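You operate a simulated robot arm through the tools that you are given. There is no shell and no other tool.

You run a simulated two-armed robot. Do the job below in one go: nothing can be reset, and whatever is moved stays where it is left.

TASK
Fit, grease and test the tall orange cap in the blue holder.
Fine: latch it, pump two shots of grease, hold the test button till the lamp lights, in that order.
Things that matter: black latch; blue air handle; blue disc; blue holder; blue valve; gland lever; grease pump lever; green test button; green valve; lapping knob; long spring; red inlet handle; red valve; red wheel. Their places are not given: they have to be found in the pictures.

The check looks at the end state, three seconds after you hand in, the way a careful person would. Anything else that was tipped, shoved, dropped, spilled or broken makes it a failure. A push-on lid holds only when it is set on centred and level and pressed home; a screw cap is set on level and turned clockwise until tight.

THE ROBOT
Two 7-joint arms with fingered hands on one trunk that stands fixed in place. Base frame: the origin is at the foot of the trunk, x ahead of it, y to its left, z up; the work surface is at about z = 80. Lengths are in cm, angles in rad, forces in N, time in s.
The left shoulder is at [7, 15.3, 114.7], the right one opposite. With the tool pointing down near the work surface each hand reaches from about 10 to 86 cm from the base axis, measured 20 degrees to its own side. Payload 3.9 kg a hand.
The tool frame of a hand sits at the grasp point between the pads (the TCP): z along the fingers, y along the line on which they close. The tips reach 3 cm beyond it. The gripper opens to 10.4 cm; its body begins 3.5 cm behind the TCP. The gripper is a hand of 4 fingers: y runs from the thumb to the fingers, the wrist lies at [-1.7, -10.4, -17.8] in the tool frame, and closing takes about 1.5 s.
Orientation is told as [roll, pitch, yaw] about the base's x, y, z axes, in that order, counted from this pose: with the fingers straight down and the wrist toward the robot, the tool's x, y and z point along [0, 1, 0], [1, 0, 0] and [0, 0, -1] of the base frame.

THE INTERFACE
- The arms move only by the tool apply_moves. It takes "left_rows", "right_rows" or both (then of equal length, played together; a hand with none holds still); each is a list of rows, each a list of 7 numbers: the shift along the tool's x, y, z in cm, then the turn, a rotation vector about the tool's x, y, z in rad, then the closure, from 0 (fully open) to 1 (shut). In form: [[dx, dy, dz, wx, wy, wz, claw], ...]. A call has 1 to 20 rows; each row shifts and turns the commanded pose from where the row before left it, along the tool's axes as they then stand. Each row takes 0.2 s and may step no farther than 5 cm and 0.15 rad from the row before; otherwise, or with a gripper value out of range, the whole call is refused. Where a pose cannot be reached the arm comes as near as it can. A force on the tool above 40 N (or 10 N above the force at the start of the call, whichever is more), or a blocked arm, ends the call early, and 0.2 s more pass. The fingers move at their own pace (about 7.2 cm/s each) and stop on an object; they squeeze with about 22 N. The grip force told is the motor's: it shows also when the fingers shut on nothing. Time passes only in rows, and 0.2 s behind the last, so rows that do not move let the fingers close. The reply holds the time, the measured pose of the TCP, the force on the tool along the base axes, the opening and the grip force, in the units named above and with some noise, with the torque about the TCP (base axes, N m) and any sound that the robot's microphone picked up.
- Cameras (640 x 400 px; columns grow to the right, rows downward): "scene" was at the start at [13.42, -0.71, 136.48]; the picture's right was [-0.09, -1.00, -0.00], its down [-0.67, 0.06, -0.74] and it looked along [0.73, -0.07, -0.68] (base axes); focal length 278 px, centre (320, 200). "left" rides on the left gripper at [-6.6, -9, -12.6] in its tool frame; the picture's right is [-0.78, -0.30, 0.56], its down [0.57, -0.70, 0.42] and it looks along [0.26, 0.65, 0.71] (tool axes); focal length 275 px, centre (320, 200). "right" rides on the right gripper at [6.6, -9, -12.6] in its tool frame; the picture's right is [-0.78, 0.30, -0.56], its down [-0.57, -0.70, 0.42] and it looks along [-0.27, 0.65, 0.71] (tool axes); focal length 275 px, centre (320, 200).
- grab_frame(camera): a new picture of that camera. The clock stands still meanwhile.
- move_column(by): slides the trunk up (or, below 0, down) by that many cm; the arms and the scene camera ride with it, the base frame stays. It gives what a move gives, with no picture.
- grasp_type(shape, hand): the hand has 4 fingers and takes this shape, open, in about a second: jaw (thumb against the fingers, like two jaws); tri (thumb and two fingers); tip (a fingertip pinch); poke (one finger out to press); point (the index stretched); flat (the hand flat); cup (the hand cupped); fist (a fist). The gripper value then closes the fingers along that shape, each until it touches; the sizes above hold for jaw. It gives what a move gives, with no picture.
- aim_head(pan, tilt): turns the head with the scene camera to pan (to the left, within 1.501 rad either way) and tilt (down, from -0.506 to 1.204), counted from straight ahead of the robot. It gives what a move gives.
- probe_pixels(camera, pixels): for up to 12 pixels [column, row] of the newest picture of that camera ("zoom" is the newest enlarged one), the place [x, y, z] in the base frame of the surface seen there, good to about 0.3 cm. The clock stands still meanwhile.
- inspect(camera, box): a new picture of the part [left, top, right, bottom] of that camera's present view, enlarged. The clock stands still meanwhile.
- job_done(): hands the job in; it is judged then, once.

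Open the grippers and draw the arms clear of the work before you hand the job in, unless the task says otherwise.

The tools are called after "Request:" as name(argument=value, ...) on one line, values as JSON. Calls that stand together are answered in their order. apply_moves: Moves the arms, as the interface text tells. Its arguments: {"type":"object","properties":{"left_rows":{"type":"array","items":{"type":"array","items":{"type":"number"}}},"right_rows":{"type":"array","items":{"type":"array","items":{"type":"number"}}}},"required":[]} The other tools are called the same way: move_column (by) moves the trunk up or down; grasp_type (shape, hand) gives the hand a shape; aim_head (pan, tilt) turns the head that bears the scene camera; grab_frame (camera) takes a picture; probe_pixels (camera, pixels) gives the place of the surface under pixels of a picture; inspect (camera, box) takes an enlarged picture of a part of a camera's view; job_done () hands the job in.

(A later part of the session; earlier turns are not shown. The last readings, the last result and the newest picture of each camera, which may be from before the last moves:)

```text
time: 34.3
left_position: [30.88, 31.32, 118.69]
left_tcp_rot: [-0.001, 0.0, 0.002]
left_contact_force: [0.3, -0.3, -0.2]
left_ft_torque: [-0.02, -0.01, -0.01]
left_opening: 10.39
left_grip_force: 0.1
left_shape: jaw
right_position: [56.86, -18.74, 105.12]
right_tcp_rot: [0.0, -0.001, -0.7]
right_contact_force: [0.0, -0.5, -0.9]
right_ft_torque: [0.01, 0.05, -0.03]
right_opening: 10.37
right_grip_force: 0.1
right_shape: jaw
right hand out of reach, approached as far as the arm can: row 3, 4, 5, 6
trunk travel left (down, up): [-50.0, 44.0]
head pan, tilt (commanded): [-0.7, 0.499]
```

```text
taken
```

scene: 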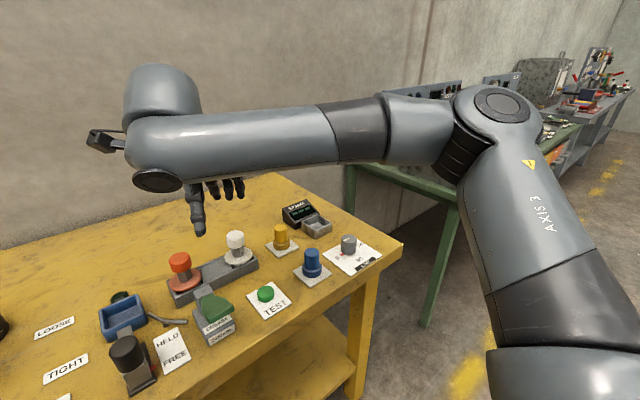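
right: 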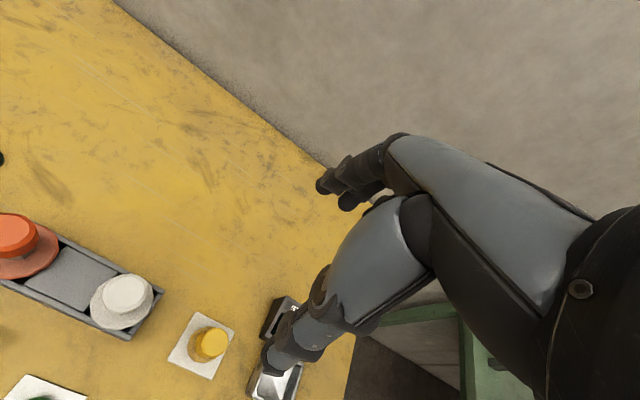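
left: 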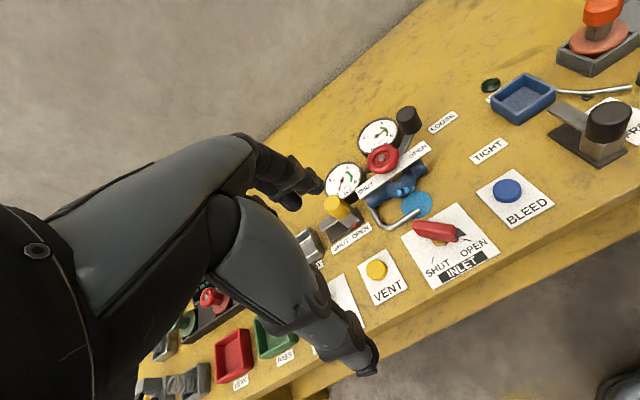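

The elbow freezes at the same spot again, which fits the upper arm being aligned with the first joint's axis (a singular pose with a one-sided limit). I'll retract the hand far back, raise the trunk, then go low and come forward so the elbow swings beneath instead.

Request:
apply_moves(right_rows=[[0, 0, 0, 0, 0, -0.14, 0], [0, 0, 0, 0, 0, -0.14, 0], [0, 0, 0, 0, 0, -0.14, 0], [0, 0, 0, 0, 0, -0.14, 0], [0, 0, 0, 0, 0, -0.14, 0], [-2, -4, 0, 0, 0, 0, 0], [-2, -4, 0, 0, 0, 0, 0], [-2, -4, 0, 0, 0, 0, 0], [-2, -4, 0, 0, 0, 0, 0], [-2, -4, 0, 0, 0, 0, 0], [-2, -4, 0, 0, 0, 0, 0], [0, 0, 0, 0, 0, 0, 0]])

Request:
move_column(by=25)

Request:
grab_frame(camera="scene")

```text
time: 36.9
left_position: [30.92, 31.4, 118.62]
left_tcp_rot: [-0.002, 0.002, 0.003]
left_contact_force: [1.1, -0.4, 0.0]
left_ft_torque: [-0.04, 0.01, -0.01]
left_opening: 10.35
left_grip_force: 0.0
left_shape: jaw
right_position: [37.0, -28.86, 108.83]
right_tcp_rot: [-0.001, 0.003, 0.001]
right_contact_force: [-0.4, 0.0, 0.7]
right_ft_torque: [-0.01, -0.01, -0.01]
right_opening: 10.4
right_grip_force: 0.0
right_shape: jaw
right hand out of reach, approached as far as the arm can: row 9, 10, 11
trunk travel left (down, up): [-50.0, 44.0]
head pan, tilt (commanded): [-0.7, 0.499]
```

```text
time: 39.5
left_position: [30.84, 31.13, 143.73]
left_tcp_rot: [0.0, 0.001, 0.001]
left_contact_force: [0.3, 0.9, 0.0]
left_ft_torque: [0.01, 0.05, 0.0]
left_opening: 10.39
left_grip_force: 0.0
left_shape: jaw
right_position: [36.93, -28.73, 133.71]
right_tcp_rot: [0.002, 0.0, 0.001]
right_contact_force: [0.5, 0.2, 1.2]
right_ft_torque: [0.0, 0.0, 0.01]
right_opening: 10.39
right_grip_force: 0.1
right_shape: jaw
trunk travel left (down, up): [-75.0, 19.0]
head pan, tilt (commanded): [-0.7, 0.499]
```

```text
taken
```

scene: 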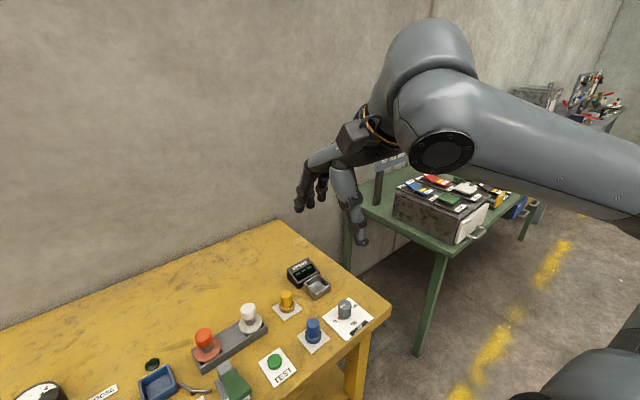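

The hand is retracted at (37,-29,133.7) with the elbow to the far right. Now I lower the hand about 25 cm there and watch the elbow.

Request:
apply_moves(right_rows=[[0, 0, 4, 0, 0, 0, 0], [0, 0, 4, 0, 0, 0, 0], [0, 0, 4, 0, 0, 0, 0], [0, 0, 4, 0, 0, 0, 0], [0, 0, 4, 0, 0, 0, 0], [0, 0, 4, 0, 0, 0, 0], [0, 0, 0, 0, 0, 0, 0]])

Request:
aim_head(pan=-1.1, tilt=0.6)

Request:
grab_frame(camera="scene")

```text
time: 41.1
left_position: [30.86, 31.28, 143.7]
left_tcp_rot: [0.001, 0.002, 0.002]
left_contact_force: [0.4, 0.1, 0.3]
left_ft_torque: [0.0, -0.02, 0.02]
left_opening: 10.41
left_grip_force: 0.1
left_shape: jaw
right_position: [44.55, -30.19, 113.98]
right_tcp_rot: [0.001, -0.001, 0.002]
right_contact_force: [0.8, 1.3, 0.0]
right_ft_torque: [-0.03, 0.04, 0.02]
right_opening: 10.4
right_grip_force: 0.0
right_shape: jaw
right hand out of reach, approached as far as the arm can: row 1, 2, 3, 4, 5
trunk travel left (down, up): [-75.0, 19.0]
head pan, tilt (commanded): [-0.7, 0.499]
```

```text
time: 42.0
left_position: [30.96, 31.31, 143.79]
left_tcp_rot: [0.0, 0.001, 0.003]
left_contact_force: [-0.2, 0.3, -1.0]
left_ft_torque: [-0.03, 0.0, -0.01]
left_opening: 10.38
left_grip_force: 0.1
left_shape: jaw
right_position: [44.48, -30.12, 114.09]
right_tcp_rot: [0.001, 0.001, -0.001]
right_contact_force: [0.0, 0.7, 0.2]
right_ft_torque: [0.03, 0.03, 0.01]
right_opening: 10.4
right_grip_force: 0.0
right_shape: jaw
trunk travel left (down, up): [-75.0, 19.0]
head pan, tilt (commanded): [-1.1, 0.6]
```

```text
taken
```

scene: 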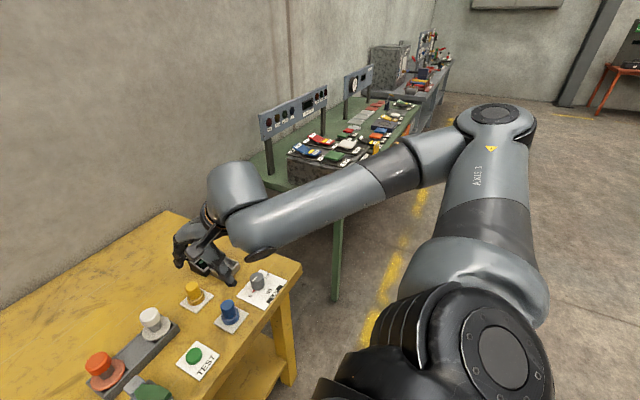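

Now I can see the whole arm: shoulder at (490,350), elbow at (495,115). I probe for coordinates.

Request:
probe_pixels(camera="scene", pixels=[[495, 113], [485, 180], [485, 230], [480, 280], [500, 350], [420, 150], [370, 185], [300, 210], [250, 225], [235, 185], [262, 252], [430, 310]])

```text
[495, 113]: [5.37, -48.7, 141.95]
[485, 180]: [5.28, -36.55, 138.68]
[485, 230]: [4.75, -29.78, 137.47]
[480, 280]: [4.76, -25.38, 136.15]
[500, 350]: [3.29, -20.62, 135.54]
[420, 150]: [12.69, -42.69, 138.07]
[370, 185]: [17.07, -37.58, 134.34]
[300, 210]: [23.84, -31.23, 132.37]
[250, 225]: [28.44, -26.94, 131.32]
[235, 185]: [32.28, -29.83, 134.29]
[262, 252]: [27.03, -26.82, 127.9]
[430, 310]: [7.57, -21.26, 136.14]
```

The elbow is now at about shoulder+(-2,-33,7), i.e. off the axis to the back. I'll raise the trunk fully and send the hand right, out and low so the nearly straight arm pulls the elbow down; first I check the space near the green bench.

Request:
probe_pixels(camera="scene", pixels=[[270, 180], [290, 160], [340, 165], [300, 268], [285, 290], [340, 215], [262, 285], [195, 350]])

Request:
move_column(by=18)

```text
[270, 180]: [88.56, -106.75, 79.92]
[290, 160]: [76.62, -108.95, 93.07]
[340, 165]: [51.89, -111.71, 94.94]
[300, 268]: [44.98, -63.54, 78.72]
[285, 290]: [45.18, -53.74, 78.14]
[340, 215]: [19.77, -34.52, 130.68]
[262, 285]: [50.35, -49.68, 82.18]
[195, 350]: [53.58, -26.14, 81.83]
```

```text
time: 44.0
left_position: [30.86, 31.15, 161.7]
left_tcp_rot: [0.0, -0.001, 0.001]
left_contact_force: [-0.3, 0.1, -0.3]
left_ft_torque: [0.01, 0.0, -0.01]
left_opening: 10.39
left_grip_force: 0.0
left_shape: jaw
right_position: [44.54, -30.05, 132.08]
right_tcp_rot: [0.001, 0.001, 0.0]
right_contact_force: [0.1, 0.2, -0.2]
right_ft_torque: [-0.02, -0.02, 0.01]
right_opening: 10.42
right_grip_force: 0.1
right_shape: jaw
trunk travel left (down, up): [-93.0, 1.0]
head pan, tilt (commanded): [-1.1, 0.6]
```

The space to the right is free until y≈-105. I move the hand right to y≈-55 and then down toward z≈108.

Request:
apply_moves(right_rows=[[-4, 0, 1, 0, 0, 0, 0], [-4, 0, 1, 0, 0, 0, 0], [-4, 0, 1, 0, 0, 0, 0], [-4, 0, 1, 0, 0, 0, 0], [-4, 0, 1, 0, 0, 0, 0], [-4, 0, 1, 0, 0, 0, 0], [0, 0, 3, 0, 0, 0, 0], [0, 0, 3, 0, 0, 0, 0], [0, 0, 3, 0, 0, 0, 0], [0, 0, 3, 0, 0, 0, 0], [0, 0, 3, 0, 0, 0, 0], [0, 0, 3, 0, 0, 0, 0], [0, 0, 0, 0, 0, 0, 0]])

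Request:
grab_frame(camera="scene")

```text
time: 46.8
left_position: [30.83, 31.18, 161.66]
left_tcp_rot: [0.0, 0.0, 0.001]
left_contact_force: [0.5, 0.1, -0.3]
left_ft_torque: [-0.03, 0.02, -0.02]
left_opening: 10.38
left_grip_force: 0.0
left_shape: jaw
right_position: [44.62, -54.2, 108.28]
right_tcp_rot: [0.003, 0.002, -0.001]
right_contact_force: [-0.1, 0.3, -0.5]
right_ft_torque: [0.04, -0.01, 0.0]
right_opening: 10.4
right_grip_force: 0.0
right_shape: jaw
trunk travel left (down, up): [-93.0, 1.0]
head pan, tilt (commanded): [-1.1, 0.6]
```

```text
taken
```

scene: 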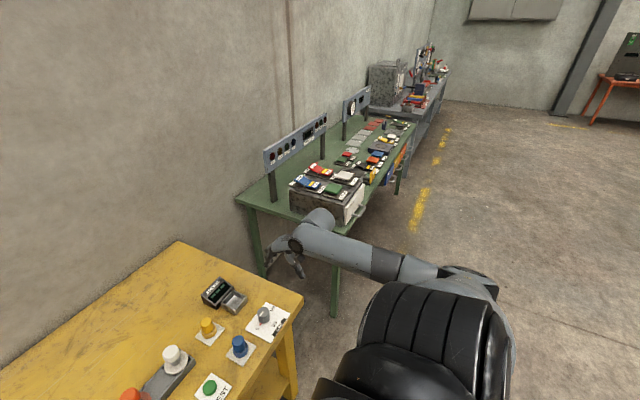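

The arm reached (44.6,-54.2,108.3) with the elbow now pulled down and forward. I now sweep forward and inward, staying low relative to the shoulder.

Request:
apply_moves(right_rows=[[2, 4, 0, 0, 0, 0, 0], [2, 4, 0, 0, 0, 0, 0], [3, 3, 0, 0, 0, 0, 0], [4, 2, 0, 0, 0, 0, 0], [4, 0.5, 0, 0, 0, 0, 0], [4, 0, 0, 0, 0, 0, 0], [4, 0, 0, 0, 0, 0, 0], [4, 0, 0, 0, 0, 0, 0], [4, 0, 0, 0, 0, 0, 0], [4, 0, 0, 0, 0, 0, 0], [0, 0, 0, 0, 0, 0, 0]])

Request:
aim_head(pan=-0.6, tilt=0.8)

Request:
grab_frame(camera="scene")

```text
time: 49.2
left_position: [30.8, 31.32, 161.68]
left_tcp_rot: [0.0, -0.001, 0.001]
left_contact_force: [-0.5, 0.4, -0.5]
left_ft_torque: [-0.01, 0.0, 0.01]
left_opening: 10.37
left_grip_force: 0.1
left_shape: jaw
right_position: [58.25, -18.93, 108.19]
right_tcp_rot: [0.0, 0.003, 0.0]
right_contact_force: [-0.6, -0.2, 0.6]
right_ft_torque: [0.0, -0.01, -0.02]
right_opening: 10.4
right_grip_force: 0.1
right_shape: jaw
trunk travel left (down, up): [-93.0, 1.0]
head pan, tilt (commanded): [-1.1, 0.6]
```

```text
time: 50.1
left_position: [30.81, 31.22, 161.64]
left_tcp_rot: [0.0, 0.0, 0.002]
left_contact_force: [0.1, 0.2, 0.1]
left_ft_torque: [-0.01, 0.01, -0.02]
left_opening: 10.36
left_grip_force: 0.1
left_shape: jaw
right_position: [58.27, -19.06, 108.34]
right_tcp_rot: [0.002, 0.001, -0.002]
right_contact_force: [-0.3, -0.2, -0.6]
right_ft_torque: [-0.02, 0.01, 0.0]
right_opening: 10.4
right_grip_force: 0.1
right_shape: jaw
trunk travel left (down, up): [-93.0, 1.0]
head pan, tilt (commanded): [-0.6, 0.799]
```

```text
taken
```

scene: 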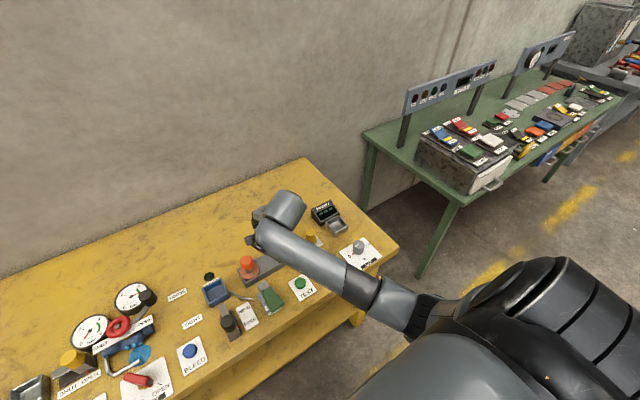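

The posture has switched: the hand is now at (58.3,-18.9,108.2), well past the old limit with no complaint. I continue to above the orange cap (65,-12.3) at z≈102.

Request:
apply_moves(right_rows=[[1.7, 1.7, 1.5, 0, 0, 0, 0], [1.7, 1.7, 1.5, 0, 0, 0, 0], [1.7, 1.7, 1.5, 0, 0, 0, 0], [1.5, 1.6, 1.5, 0, 0, 0, 0], [0, 0, 0, 0, 0, 0, 0]])

Request:
aim_head(pan=-0.15, tilt=0.95)

Request:
grab_frame(camera="scene")

Request:
grab_frame(camera="right")

```text
time: 51.3
left_position: [30.86, 31.38, 161.69]
left_tcp_rot: [-0.001, 0.0, 0.002]
left_contact_force: [0.1, 0.3, 0.1]
left_ft_torque: [-0.02, 0.0, -0.01]
left_opening: 10.4
left_grip_force: 0.0
left_shape: jaw
right_position: [64.9, -12.42, 102.16]
right_tcp_rot: [0.0, 0.0, 0.0]
right_contact_force: [0.2, 0.3, -0.1]
right_ft_torque: [0.01, 0.05, 0.01]
right_opening: 10.4
right_grip_force: 0.0
right_shape: jaw
trunk travel left (down, up): [-93.0, 1.0]
head pan, tilt (commanded): [-0.6, 0.799]
```

```text
time: 52.2
left_position: [30.76, 31.19, 161.71]
left_tcp_rot: [0.001, 0.0, 0.001]
left_contact_force: [0.3, -0.3, 0.1]
left_ft_torque: [-0.02, -0.03, 0.02]
left_opening: 10.39
left_grip_force: 0.0
left_shape: jaw
right_position: [64.8, -12.51, 102.26]
right_tcp_rot: [0.001, 0.001, 0.0]
right_contact_force: [0.1, 0.0, 0.6]
right_ft_torque: [0.0, 0.0, -0.02]
right_opening: 10.39
right_grip_force: 0.0
right_shape: jaw
trunk travel left (down, up): [-93.0, 1.0]
head pan, tilt (commanded): [-0.15, 0.949]
```

```text
taken
```

scene: 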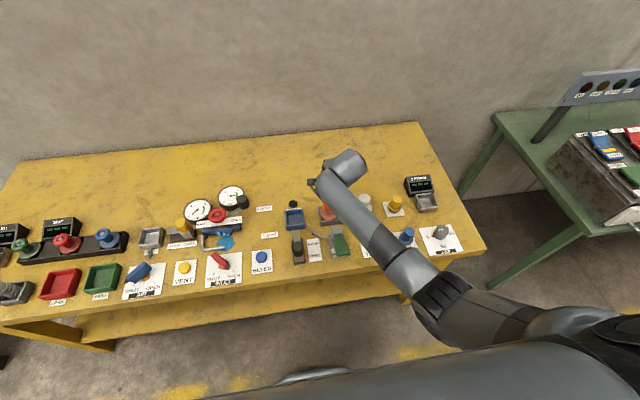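

```text
taken
```

right: 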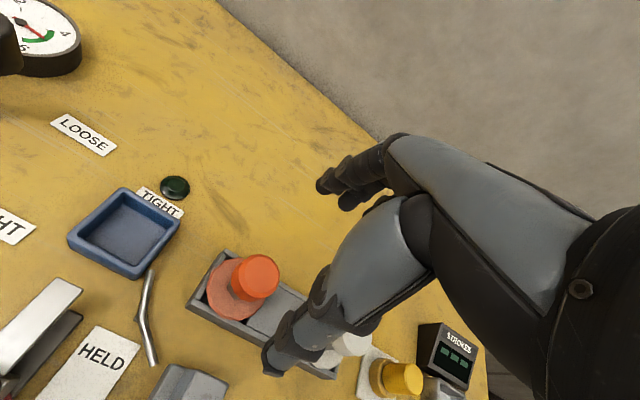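

The right wrist camera shows the cap top at (258,272). I zoom in there and probe to fix the cap axis and holder centre precisely.

Request:
inspect(camera="right", box=[180, 235, 308, 335])

Request:
probe_pixels(camera="zoom", pixels=[[385, 150], [300, 180], [480, 150], [390, 105], [400, 230], [140, 300], [250, 385], [160, 200], [300, 130], [120, 330], [60, 340], [330, 330]])

Request:
inspect(camera="right", box=[50, 165, 210, 290])

Request:
probe_pixels(camera="zoom", pixels=[[300, 95], [80, 260], [335, 415], [510, 205], [310, 130], [150, 260], [330, 370], [465, 210], [310, 250], [190, 175], [415, 145], [200, 340]])

```text
4.00 times, centred on (244, 285) of right
```

zoom: 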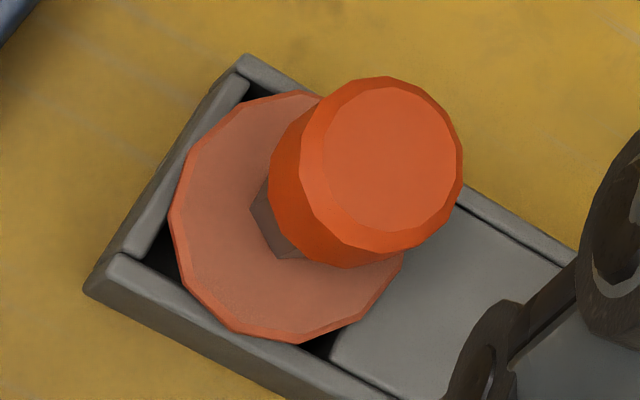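

```text
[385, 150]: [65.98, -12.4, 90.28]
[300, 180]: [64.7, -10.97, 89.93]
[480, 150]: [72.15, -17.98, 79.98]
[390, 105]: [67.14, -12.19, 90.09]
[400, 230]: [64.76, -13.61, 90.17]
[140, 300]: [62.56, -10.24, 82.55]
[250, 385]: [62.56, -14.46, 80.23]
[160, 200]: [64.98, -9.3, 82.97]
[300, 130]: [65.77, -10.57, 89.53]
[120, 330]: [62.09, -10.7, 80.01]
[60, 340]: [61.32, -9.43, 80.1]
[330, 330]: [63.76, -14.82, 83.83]
```

```text
3.20 times, centred on (130, 228) of right
```

zoom: 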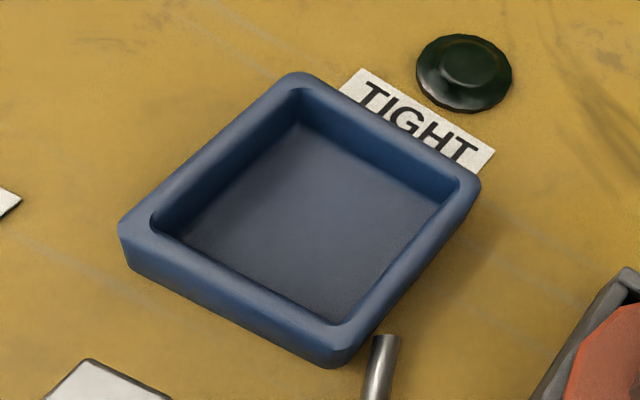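

```text
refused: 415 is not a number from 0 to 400
```

Cap top centre is (66.0,-12.4,90.2). I probe the holder's rim and inner corners again with valid pixels.

Request:
probe_pixels(camera="zoom", pixels=[[298, 82], [128, 232], [338, 345], [475, 190], [300, 110], [165, 228], [345, 315], [455, 195], [310, 220], [210, 155], [385, 130], [235, 285]])

Request:
probe_pixels(camera="zoom", pixels=[[400, 260], [465, 75], [300, 125], [190, 235], [330, 310], [430, 200]])

```text
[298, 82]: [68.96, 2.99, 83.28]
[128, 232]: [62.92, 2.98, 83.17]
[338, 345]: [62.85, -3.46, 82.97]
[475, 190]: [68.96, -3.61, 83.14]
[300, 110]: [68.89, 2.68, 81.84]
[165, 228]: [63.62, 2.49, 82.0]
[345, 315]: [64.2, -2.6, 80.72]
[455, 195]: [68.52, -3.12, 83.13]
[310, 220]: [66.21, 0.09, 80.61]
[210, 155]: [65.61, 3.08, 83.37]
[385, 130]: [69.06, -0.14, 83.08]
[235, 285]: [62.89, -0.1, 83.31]
```

```text
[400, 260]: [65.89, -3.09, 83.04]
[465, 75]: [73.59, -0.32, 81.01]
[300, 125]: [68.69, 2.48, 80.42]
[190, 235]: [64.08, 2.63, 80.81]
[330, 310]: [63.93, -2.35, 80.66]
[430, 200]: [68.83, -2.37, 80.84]
```

Holder centre ≈(66.0,0.0), rim z 83.1; cap axis ≈(66.0,-12.43). I part-close the hand (to keep the thumb clear of the pump block at x≤58) and align x while still high.

Request:
apply_moves(right_rows=[[0, 1.15, 0, 0, 0, 0, 0.35], [0, 0, 2, 0, 0, 0, 0.35], [0, 0, 2, 0, 0, 0, 0.35], [0, 0, 0, 0, 0, 0, 0.35], [0, 0, 0, 0, 0, 0, 0.35]])

Request:
grab_frame(camera="right")

```text
time: 53.4
left_position: [30.91, 31.26, 161.75]
left_tcp_rot: [0.001, -0.002, 0.002]
left_contact_force: [0.5, 0.0, 0.5]
left_ft_torque: [0.01, -0.04, 0.02]
left_opening: 10.38
left_grip_force: 0.2
left_shape: jaw
right_position: [65.67, -12.42, 98.05]
right_tcp_rot: [0.003, 0.002, 0.0]
right_contact_force: [0.4, -0.6, -0.5]
right_ft_torque: [-0.02, 0.01, -0.03]
right_opening: 6.78
right_grip_force: 0.1
right_shape: jaw
trunk travel left (down, up): [-93.0, 1.0]
head pan, tilt (commanded): [-0.15, 0.949]
```

```text
taken
```

right: 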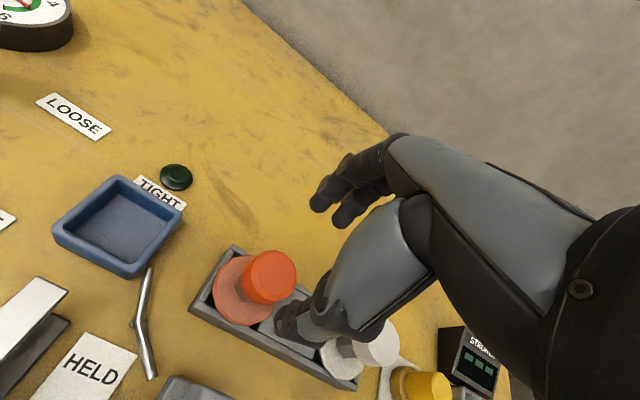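

Opening is 6.8 cm and the hand lines up over the cap. I descend 9.3 cm to z≈88.7 so the pads straddle the orange knob.

Request:
apply_moves(right_rows=[[0, 0.1, 2.5, 0, 0, 0, 0.35], [0, 0.1, 2.5, 0, 0, 0, 0.35], [0, 0, 2.3, 0, 0, 0, 0.35], [0, 0, 2, 0, 0, 0, 0.35], [0, 0, 0, 0, 0, 0, 0.35], [0, 0, 0, 0, 0, 0, 0.35]])

Request:
grab_frame(camera="right")

Request:
inspect(camera="scene", box=[270, 140, 430, 260])

```text
time: 54.8
left_position: [30.75, 31.28, 161.7]
left_tcp_rot: [0.0, -0.001, 0.002]
left_contact_force: [-0.4, -0.7, 0.5]
left_ft_torque: [0.02, 0.01, -0.01]
left_opening: 10.38
left_grip_force: 0.1
left_shape: jaw
right_position: [65.83, -12.37, 88.83]
right_tcp_rot: [0.002, 0.0, 0.0]
right_contact_force: [0.1, -0.4, 0.4]
right_ft_torque: [0.01, 0.02, 0.03]
right_opening: 6.78
right_grip_force: 0.0
right_shape: jaw
trunk travel left (down, up): [-93.0, 1.0]
head pan, tilt (commanded): [-0.15, 0.949]
```

```text
taken
```

right: 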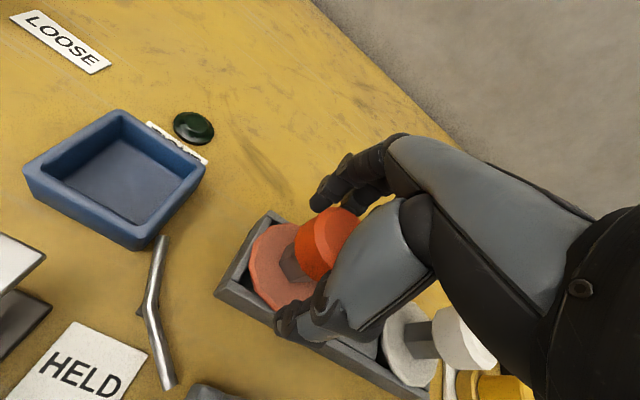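

```text
3.33 times, centred on (350, 200) of scene
```

zoom: 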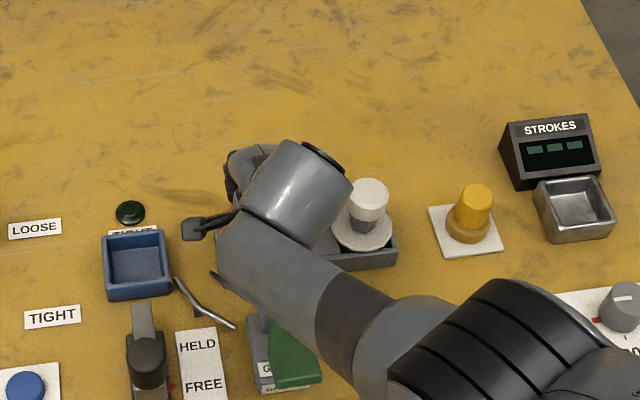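

The knob (325,240) sits between the thumb and fingers at the TCP. I close the hand on it.

Request:
apply_moves(right_rows=[[0, 0, 0, 0, 0, 0, 0.5], [0, 0, 0, 0, 0, 0, 0.6], [0, 0, 0, 0, 0, 0, 0.7], [0, 0, 0, 0, 0, 0, 0.8], [0, 0, 0, 0, 0, 0, 0.9], [0, 0, 0, 0, 0, 0, 1], [0, 0, 0, 0, 0, 0, 1], [0, 0, 0, 0, 0, 0, 1], [0, 0, 0, 0, 0, 0, 1]])

Request:
grab_frame(camera="right")

```text
time: 56.8
left_position: [30.99, 31.22, 161.68]
left_tcp_rot: [0.0, 0.0, 0.001]
left_contact_force: [-0.5, -0.3, -0.8]
left_ft_torque: [0.03, 0.05, -0.01]
left_opening: 10.37
left_grip_force: 0.1
left_shape: jaw
right_position: [65.8, -12.41, 88.78]
right_tcp_rot: [-0.001, 0.002, 0.001]
right_contact_force: [0.8, 0.0, 0.5]
right_ft_torque: [-0.04, -0.05, 0.03]
right_opening: 2.77
right_grip_force: 21.7
right_shape: jaw
trunk travel left (down, up): [-93.0, 1.0]
head pan, tilt (commanded): [-0.15, 0.949]
```

```text
taken
```

right: 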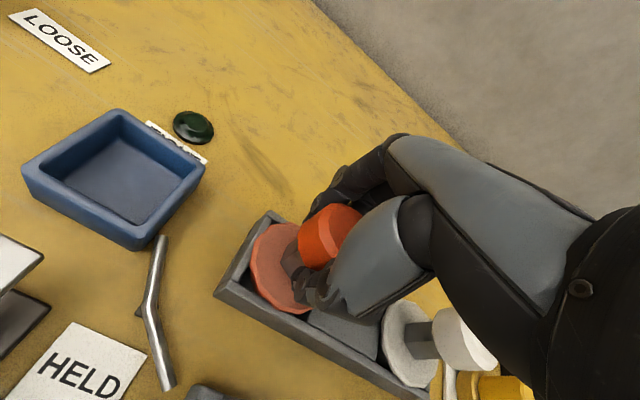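

Opening 2.77 cm at 21.7 N suggests the fingers have closed on the hex shaft just below the knob. I zoom to check before lifting.

Request:
inspect(camera="right", box=[210, 170, 450, 320])

```text
2.67 times, centred on (330, 245) of right
```

zoom: 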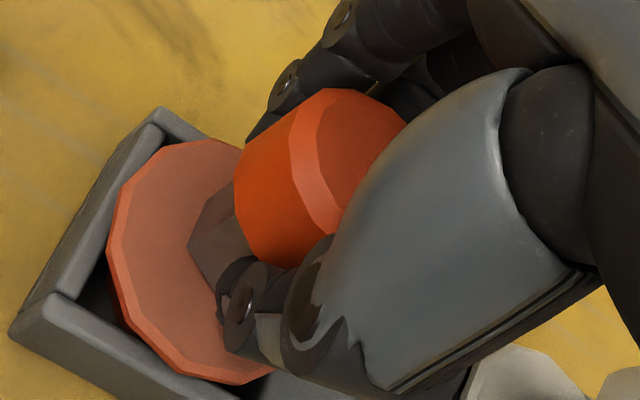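

The thumb holds the shaft below the knob and the piece still stands level. I lift straight up, slowly at first.

Request:
apply_moves(right_rows=[[0, 0, -0.5, 0, 0, 0, 1], [0, 0, -1, 0, 0, 0, 1], [0, 0, -1.5, 0, 0, 0, 1], [0, 0, -2, 0, 0, 0, 1], [0, 0, -2, 0, 0, 0, 1], [0, 0, -2, 0, 0, 0, 1], [0, 0, 0, 0, 0, 0, 1]])

Request:
grab_frame(camera="right")

Request:
inspect(camera="scene", box=[270, 120, 430, 240])

```text
time: 58.4
left_position: [30.96, 31.23, 161.7]
left_tcp_rot: [0.001, 0.002, 0.002]
left_contact_force: [-0.5, -0.3, 1.1]
left_ft_torque: [0.01, -0.02, 0.01]
left_opening: 10.36
left_grip_force: 0.0
left_shape: jaw
right_position: [66.14, -12.38, 97.72]
right_tcp_rot: [0.0, 0.004, -0.001]
right_contact_force: [0.2, -0.4, -5.5]
right_ft_torque: [0.01, 0.01, -0.01]
right_opening: 2.72
right_grip_force: 21.8
right_shape: jaw
trunk travel left (down, up): [-93.0, 1.0]
head pan, tilt (commanded): [-0.15, 0.949]
```

```text
taken
```

right: 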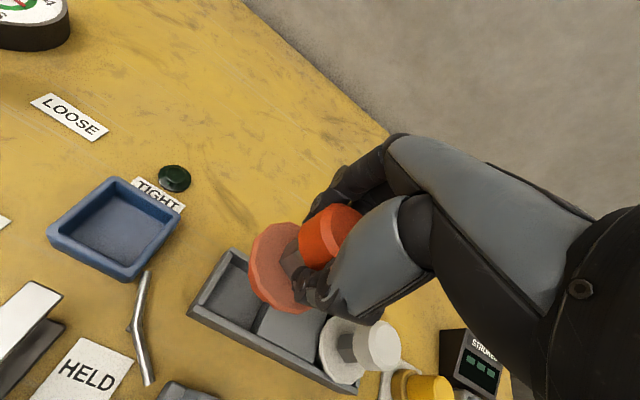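

```text
3.33 times, centred on (350, 180) of scene
```

zoom: 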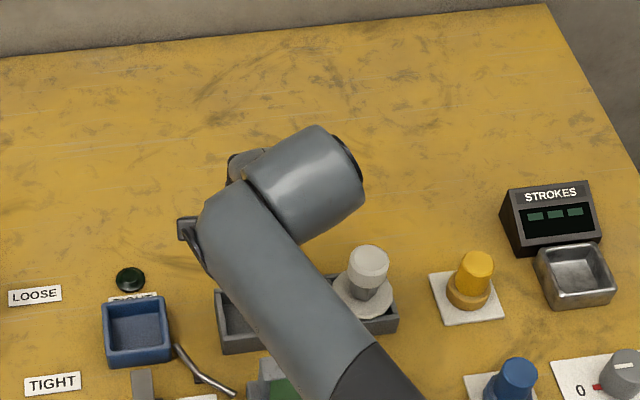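

The piece is lifted (5.5 N) and hangs level. I check the empty well and want a view of the piece's underside, so I first zoom on the tray and the held piece.

Request:
inspect(camera="right", box=[170, 190, 410, 390])

```text
2.00 times, centred on (290, 290) of right
```

zoom: 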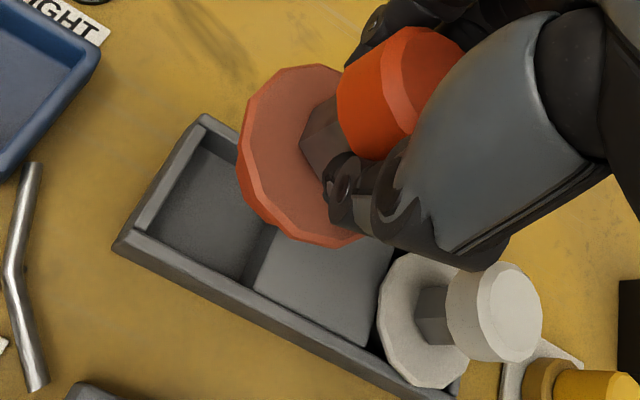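

I bring the left hand down on the left side, yawed to the right, so that its camera can view the held piece and the holder from the side.

Request:
apply_moves(left_rows=[[0, 0, 4.5, 0, 0, 0.1, 0], [0, 0, 4.5, 0, 0, 0.1, 0], [0, 0, 4.5, 0, 0, 0.1, 0], [0, 0, 4.5, 0, 0, 0.1, 0], [0, 0, 4.5, 0, 0, 0.1, 0], [0, 0, 4.5, 0, 0, 0.1, 0], [0, 0, 4.5, 0, 0, 0.1, 0], [0, 0, 4.5, 0, 0, 0.1, 0], [0, 0, 4.5, 0, 0, 0.1, 0], [0, 0, 4.5, 0, 0, 0, 0], [0, 0, 0, 0, 0, 0, 0]])

Request:
grab_frame(camera="left")

```text
time: 60.8
left_position: [28.83, 37.87, 126.4]
left_tcp_rot: [0.0, 0.001, -0.897]
left_contact_force: [-0.3, -0.7, 0.6]
left_ft_torque: [0.03, -0.05, -0.02]
left_opening: 10.42
left_grip_force: 0.0
left_shape: jaw
left hand out of reach, approached as far as the arm can: row 2, 3, 4, 5, 6, 7, 8
right_position: [66.01, -12.45, 97.8]
right_tcp_rot: [-0.001, 0.001, 0.001]
right_contact_force: [1.0, 0.1, -4.3]
right_ft_torque: [-0.02, 0.0, -0.01]
right_opening: 2.74
right_grip_force: 22.3
right_shape: jaw
trunk travel left (down, up): [-93.0, 1.0]
head pan, tilt (commanded): [-0.15, 0.949]
```

```text
taken
```

left: 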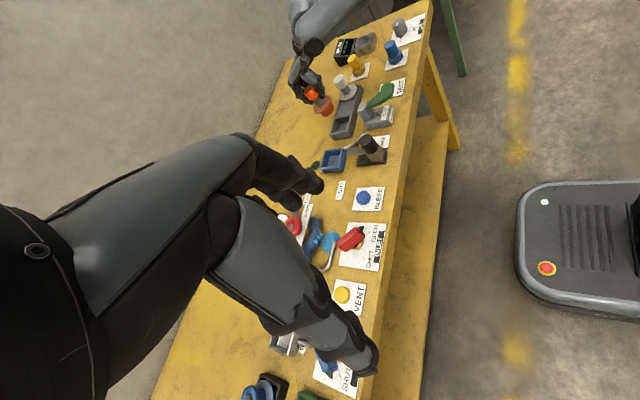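

The left camera now sees the held piece around (318,100) from the side. I zoom in on it.

Request:
inspect(camera="left", box=[285, 70, 375, 180])

Request:
inspect(camera="left", box=[295, 75, 343, 123])

```text
3.64 times, centred on (330, 125) of left
```

zoom: 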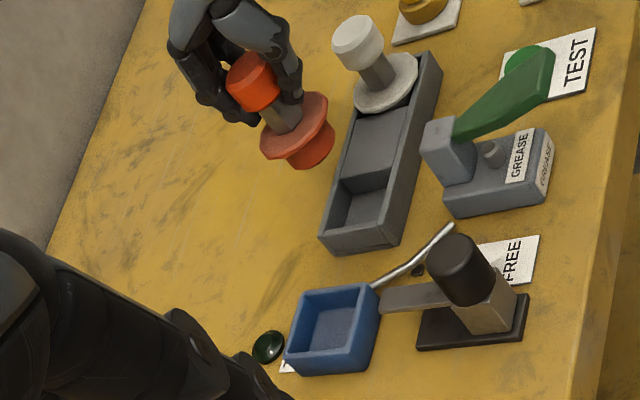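

```text
8.33 times, centred on (319, 99) of left
```

zoom: 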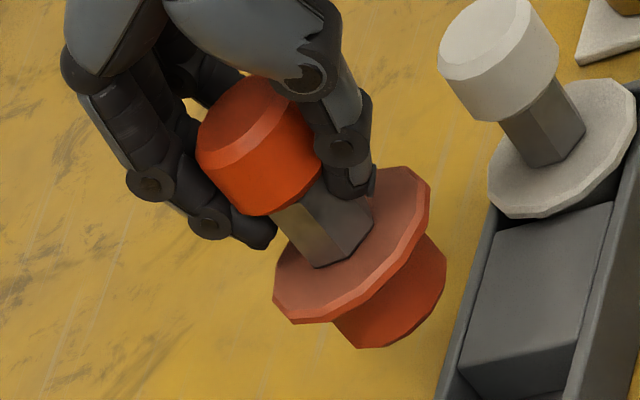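

The body below the disc is a plain round plug (≈4.2 cm), so yaw doesn't matter. I carry it 12.4 cm left to above the holder centre.

Request:
apply_moves(right_rows=[[2.5, 0, 0, 0, 0, 0, 1], [3, 0, 0, 0, 0, 0, 1], [3, 0, 0, 0, 0, 0, 1], [2.5, 0, 0, 0, 0, 0, 1], [1.42, 0, 0, 0, 0, 0, 1], [0, 0, 0, 0, 0, 0, 1], [0, 0, 0, 0, 0, 0, 1]])

Request:
inspect(camera="left", box=[285, 70, 405, 190])

Request:
grab_frame(camera="right")

Request:
inspect(camera="scene", box=[250, 140, 410, 260])

```text
time: 62.4
left_position: [28.91, 37.88, 126.33]
left_tcp_rot: [-0.002, -0.001, -0.899]
left_contact_force: [-0.3, -0.9, 1.0]
left_ft_torque: [0.01, -0.05, 0.01]
left_opening: 10.4
left_grip_force: 0.0
left_shape: jaw
right_position: [66.05, -0.25, 97.59]
right_tcp_rot: [0.0, 0.002, -0.001]
right_contact_force: [-0.1, -0.5, -4.6]
right_ft_torque: [-0.02, -0.01, 0.01]
right_opening: 2.76
right_grip_force: 21.7
right_shape: jaw
trunk travel left (down, up): [-93.0, 1.0]
head pan, tilt (commanded): [-0.15, 0.949]
```

```text
3.33 times, centred on (345, 130) of left
```

zoom: 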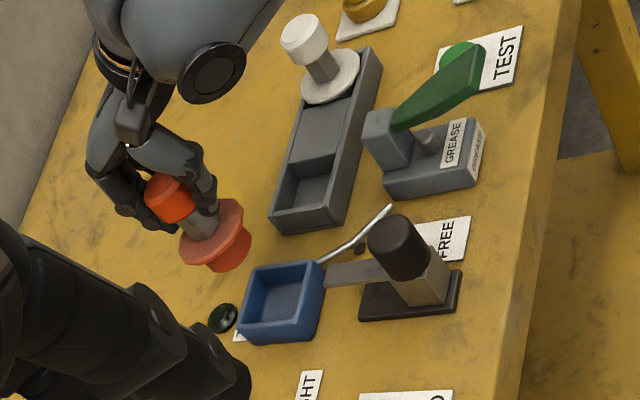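

```text
taken
```

right: 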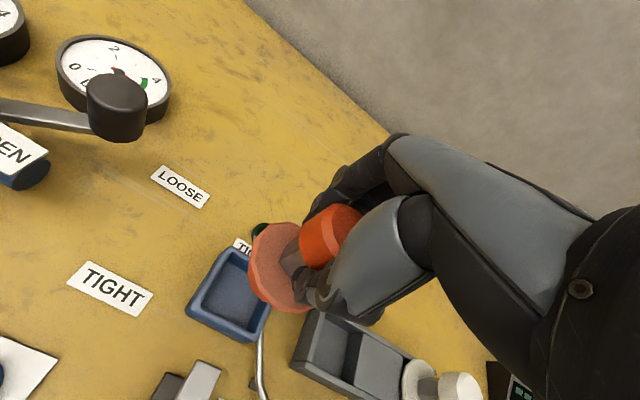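

```text
3.33 times, centred on (330, 200) of scene
```

zoom: 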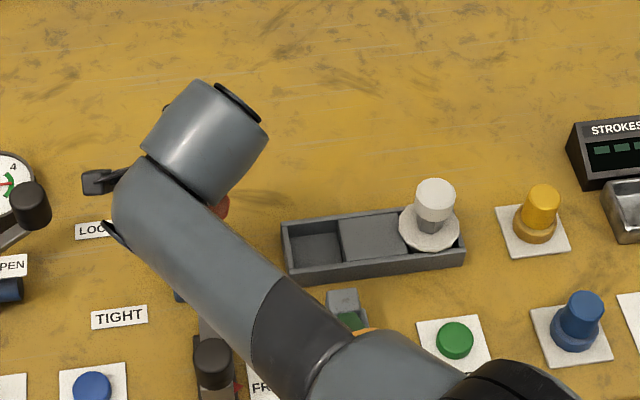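

The reading is (66.05,-0.25,97.6). I verify with a still read and by probing the piece's knob and disc in a tight left-camera zoom.

Request:
apply_moves(right_rows=[[0, 0, 0, 0, 0, 0, 1], [0, 0, 0, 0, 0, 0, 1]])

Request:
inspect(camera="left", box=[325, 110, 389, 160])

Request:
inspect(camera="right", box=[230, 180, 390, 330])

```text
time: 63.0
left_position: [28.79, 37.76, 126.53]
left_tcp_rot: [-0.002, 0.002, -0.899]
left_contact_force: [-0.3, 0.0, 0.4]
left_ft_torque: [-0.04, -0.04, -0.03]
left_opening: 10.38
left_grip_force: 0.2
left_shape: jaw
right_position: [66.16, -0.23, 97.68]
right_tcp_rot: [-0.001, 0.0, -0.001]
right_contact_force: [0.3, 0.1, -5.1]
right_ft_torque: [-0.01, -0.02, 0.0]
right_opening: 2.74
right_grip_force: 21.8
right_shape: jaw
trunk travel left (down, up): [-93.0, 1.0]
head pan, tilt (commanded): [-0.15, 0.949]
```

```text
8.00 times, centred on (357, 135) of left
```

zoom: 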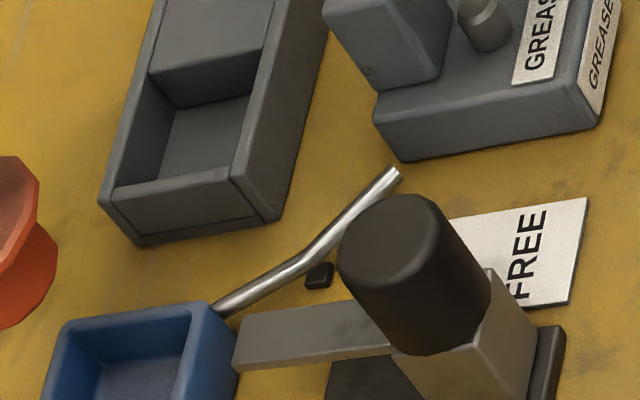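

```text
2.67 times, centred on (310, 255) of right
```

zoom: 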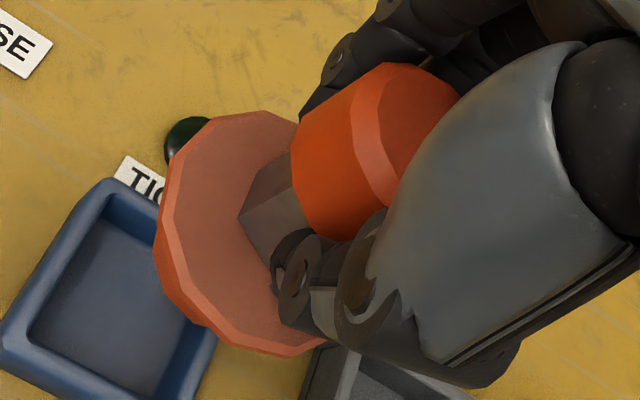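

I probe the disc rim in the right-camera zoom to fix where the piece's axis truly is.

Request:
probe_pixels(camera="zoom", pixels=[[182, 180], [175, 230], [195, 290], [240, 328], [290, 340], [215, 130], [262, 122], [225, 240], [260, 215], [340, 200], [420, 100], [380, 85]])

Request:
inspect(camera="left", box=[310, 110, 374, 160])

Request:
probe_pixels(camera="zoom", pixels=[[150, 230], [100, 260], [40, 270], [125, 160], [80, 200], [150, 290], [100, 310]])

```text
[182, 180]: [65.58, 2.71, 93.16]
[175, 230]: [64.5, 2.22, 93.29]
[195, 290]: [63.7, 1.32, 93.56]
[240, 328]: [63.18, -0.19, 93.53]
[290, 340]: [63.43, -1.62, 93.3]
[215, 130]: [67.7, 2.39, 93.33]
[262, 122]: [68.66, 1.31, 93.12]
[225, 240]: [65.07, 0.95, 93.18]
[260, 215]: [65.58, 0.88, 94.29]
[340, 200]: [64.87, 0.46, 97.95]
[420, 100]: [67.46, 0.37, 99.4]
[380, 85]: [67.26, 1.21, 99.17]
```

```text
8.00 times, centred on (342, 135) of left
```

zoom: 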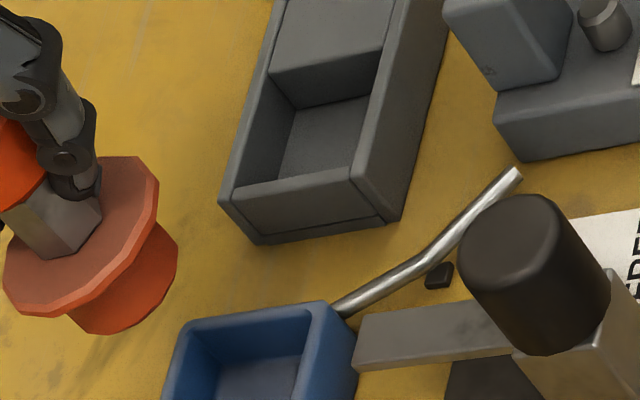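

```text
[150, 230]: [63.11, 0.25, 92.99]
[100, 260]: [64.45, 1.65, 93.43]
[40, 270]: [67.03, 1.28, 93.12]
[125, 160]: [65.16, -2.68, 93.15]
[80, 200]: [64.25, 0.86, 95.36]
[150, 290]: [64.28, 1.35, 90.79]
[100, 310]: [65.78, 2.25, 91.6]
```

A circle fit gives the disc axis at (66.15,-0.2), level, disc top z≈93.3. I shift 0.2 cm left and 0.15 cm back and descend 6.5 cm, then check alignment over the holder.

Request:
apply_moves(right_rows=[[0.2, -0.15, 0, 0, 0, 0, 1], [0, 0, 2, 0, 0, 0, 1], [0, 0, 2, 0, 0, 0, 1], [0, 0, 1.5, 0, 0, 0, 1], [0, 0, 0.7, 0, 0, 0, 1], [0, 0, 0, 0, 0, 0, 1], [0, 0, 0, 0, 0, 0, 1]])

Request:
inspect(camera="left", box=[310, 115, 390, 178])

Request:
inspect(camera="right", box=[210, 170, 410, 340])

```text
time: 64.6
left_position: [28.8, 37.92, 126.44]
left_tcp_rot: [-0.002, 0.001, -0.898]
left_contact_force: [0.4, 0.3, -0.2]
left_ft_torque: [-0.04, 0.01, -0.01]
left_opening: 10.41
left_grip_force: 0.0
left_shape: jaw
right_position: [66.5, 3.01, 94.8]
right_tcp_rot: [0.037, -0.022, 0.028]
right_contact_force: [-0.5, -0.1, -5.7]
right_ft_torque: [0.01, -0.02, 0.02]
right_opening: 2.78
right_grip_force: 22.0
right_shape: jaw
right hand out of reach, approached as far as the arm can: row 4, 5
trunk travel left (down, up): [-93.0, 1.0]
head pan, tilt (commanded): [-0.15, 0.949]
```

```text
6.35 times, centred on (350, 146) of left
```

zoom: 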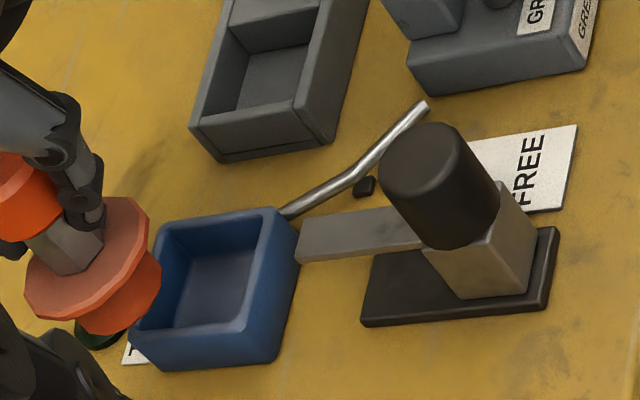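

```text
2.35 times, centred on (310, 255) of right
```

zoom: 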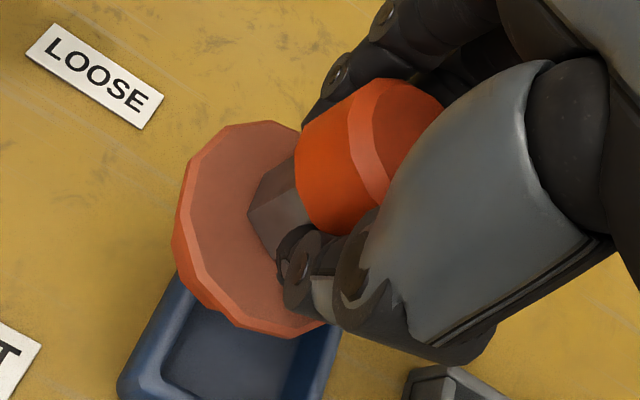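

Lowering ran out of reach: the hand drifted to (66.5,3.0,94.8) with a slight tilt, but touches nothing. I go back up and right first, then will lower it by the trunk column instead.

Request:
apply_moves(right_rows=[[0, 0, -1.5, 0, 0, 0, 1], [-1.5, 0, -1.3, 0, 0, 0, 1], [-1.5, -0.5, 0, 0, 0, 0, 1], [0, 0, 0, 0, 0, 0, 1], [0, 0, 0, 0, 0, 0, 1]])

```text
time: 65.8
left_position: [28.83, 37.86, 126.43]
left_tcp_rot: [-0.001, 0.002, -0.898]
left_contact_force: [-1.3, 0.2, 0.6]
left_ft_torque: [0.01, 0.01, 0.01]
left_opening: 10.42
left_grip_force: 0.1
left_shape: jaw
right_position: [65.89, -1.21, 96.33]
right_tcp_rot: [0.001, 0.003, 0.0]
right_contact_force: [-0.4, -0.2, -4.2]
right_ft_torque: [-0.05, 0.01, -0.01]
right_opening: 2.75
right_grip_force: 22.1
right_shape: jaw
trunk travel left (down, up): [-93.0, 1.0]
head pan, tilt (commanded): [-0.15, 0.949]
```

The hand is level again at (65.9,-1.2,96.3). I raise it 7 cm and centre it, which gives reach margin before lowering with the column.

Request:
apply_moves(right_rows=[[0, 0, -2.5, 0, 0, 0, 1], [0, 0, -2.5, 0, 0, 0, 1], [0.6, 0.05, -2, 0, 0, 0, 1], [0.6, 0.05, 0, 0, 0, 0, 1], [0, 0, 0, 0, 0, 0, 1], [0, 0, 0, 0, 0, 0, 1]])

Request:
move_column(by=-8)

Request:
apply_moves(right_rows=[[0, 0, 0, 0, 0, 0, 1], [0, 0, 0, 0, 0, 0, 1]])

```text
time: 67.2
left_position: [28.81, 37.67, 126.42]
left_tcp_rot: [-0.002, 0.0, -0.899]
left_contact_force: [-0.1, -0.8, 0.7]
left_ft_torque: [0.01, 0.0, 0.01]
left_opening: 10.4
left_grip_force: 0.0
left_shape: jaw
right_position: [66.01, -0.19, 103.4]
right_tcp_rot: [0.0, 0.002, 0.001]
right_contact_force: [0.1, -0.1, -4.2]
right_ft_torque: [0.0, -0.02, 0.01]
right_opening: 2.74
right_grip_force: 22.2
right_shape: jaw
trunk travel left (down, up): [-93.0, 1.0]
head pan, tilt (commanded): [-0.15, 0.949]
```

```text
time: 68.4
left_position: [28.88, 37.81, 118.48]
left_tcp_rot: [-0.002, 0.001, -0.899]
left_contact_force: [0.4, -0.4, -1.3]
left_ft_torque: [0.02, 0.0, 0.0]
left_opening: 10.38
left_grip_force: 0.1
left_shape: jaw
right_position: [66.1, -0.2, 95.38]
right_tcp_rot: [0.001, 0.002, 0.0]
right_contact_force: [0.0, 0.3, -3.8]
right_ft_torque: [-0.02, 0.01, 0.02]
right_opening: 2.74
right_grip_force: 22.2
right_shape: jaw
trunk travel left (down, up): [-85.0, 9.0]
head pan, tilt (commanded): [-0.15, 0.949]
```

```text
time: 69.0
left_position: [28.76, 37.79, 118.36]
left_tcp_rot: [-0.002, 0.002, -0.898]
left_contact_force: [-0.8, -0.1, -0.6]
left_ft_torque: [0.01, 0.0, -0.02]
left_opening: 10.39
left_grip_force: 0.0
left_shape: jaw
right_position: [65.95, -0.14, 95.47]
right_tcp_rot: [0.0, 0.001, 0.0]
right_contact_force: [-0.1, -0.3, -4.8]
right_ft_torque: [0.01, 0.0, 0.01]
right_opening: 2.74
right_grip_force: 22.1
right_shape: jaw
trunk travel left (down, up): [-85.0, 9.0]
head pan, tilt (commanded): [-0.15, 0.949]
```

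At (66.0,-0.18,95.4). I nudge 0.17 cm left and look at the disc against the holder from both hands.

Request:
apply_moves(right_rows=[[0.17, 0, 0, 0, 0, 0, 1], [0, 0, 0, 0, 0, 0, 1], [0, 0, 0, 0, 0, 0, 1]])

Request:
inspect(camera="right", box=[200, 180, 360, 340])

Request:
probe_pixels(camera="zoom", pixels=[[300, 180], [250, 250], [230, 300], [270, 360], [330, 395], [330, 150], [200, 240]])

Request:
grab_frame(camera="left")

```text
time: 69.8
left_position: [28.85, 37.86, 118.38]
left_tcp_rot: [-0.001, 0.0, -0.899]
left_contact_force: [0.7, -0.1, -0.4]
left_ft_torque: [0.0, -0.01, -0.01]
left_opening: 10.4
left_grip_force: 0.1
left_shape: jaw
right_position: [66.03, 0.02, 95.47]
right_tcp_rot: [0.0, 0.002, 0.0]
right_contact_force: [-0.2, 0.9, -4.1]
right_ft_torque: [-0.01, 0.02, -0.01]
right_opening: 2.74
right_grip_force: 22.0
right_shape: jaw
trunk travel left (down, up): [-85.0, 9.0]
head pan, tilt (commanded): [-0.15, 0.949]
```

```text
2.50 times, centred on (280, 260) of right
```

zoom: 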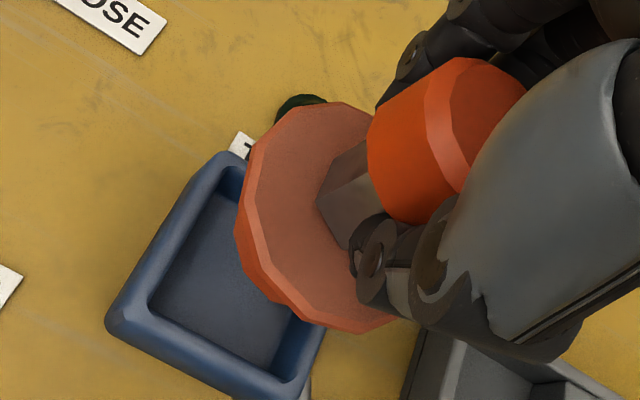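

```text
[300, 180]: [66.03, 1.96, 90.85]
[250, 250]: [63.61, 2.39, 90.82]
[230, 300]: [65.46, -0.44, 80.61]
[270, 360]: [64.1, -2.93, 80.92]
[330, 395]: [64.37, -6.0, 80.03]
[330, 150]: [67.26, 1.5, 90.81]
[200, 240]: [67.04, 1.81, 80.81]
```

```text
taken
```

left: 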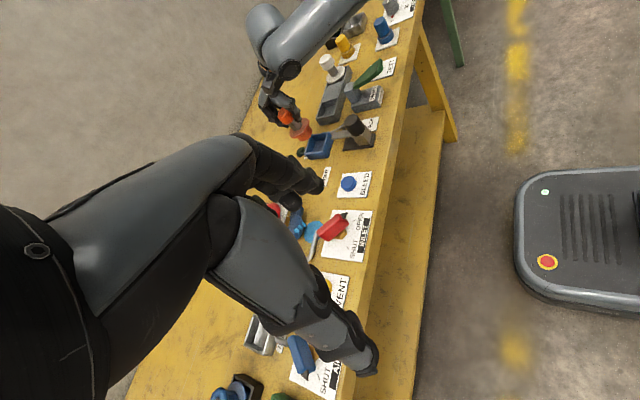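

Disc top z is 90.83, so the final hand height should be about 88.6. I probe the rim again for a centre fit.

Request:
probe_pixels(camera="zoom", pixels=[[262, 180], [254, 225], [272, 275], [295, 300], [335, 318], [378, 318], [300, 132], [345, 110]])

Request:
inspect(camera="left", box=[270, 90, 366, 170])

```text
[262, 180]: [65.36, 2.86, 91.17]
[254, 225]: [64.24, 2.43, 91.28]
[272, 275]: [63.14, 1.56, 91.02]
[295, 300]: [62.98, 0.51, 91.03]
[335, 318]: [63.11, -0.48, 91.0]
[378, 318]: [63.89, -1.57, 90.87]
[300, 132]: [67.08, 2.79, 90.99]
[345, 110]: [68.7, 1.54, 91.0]
```

```text
5.00 times, centred on (318, 130) of left
```

zoom: 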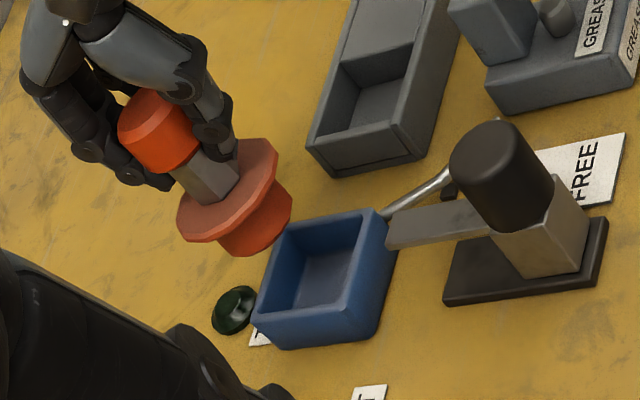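

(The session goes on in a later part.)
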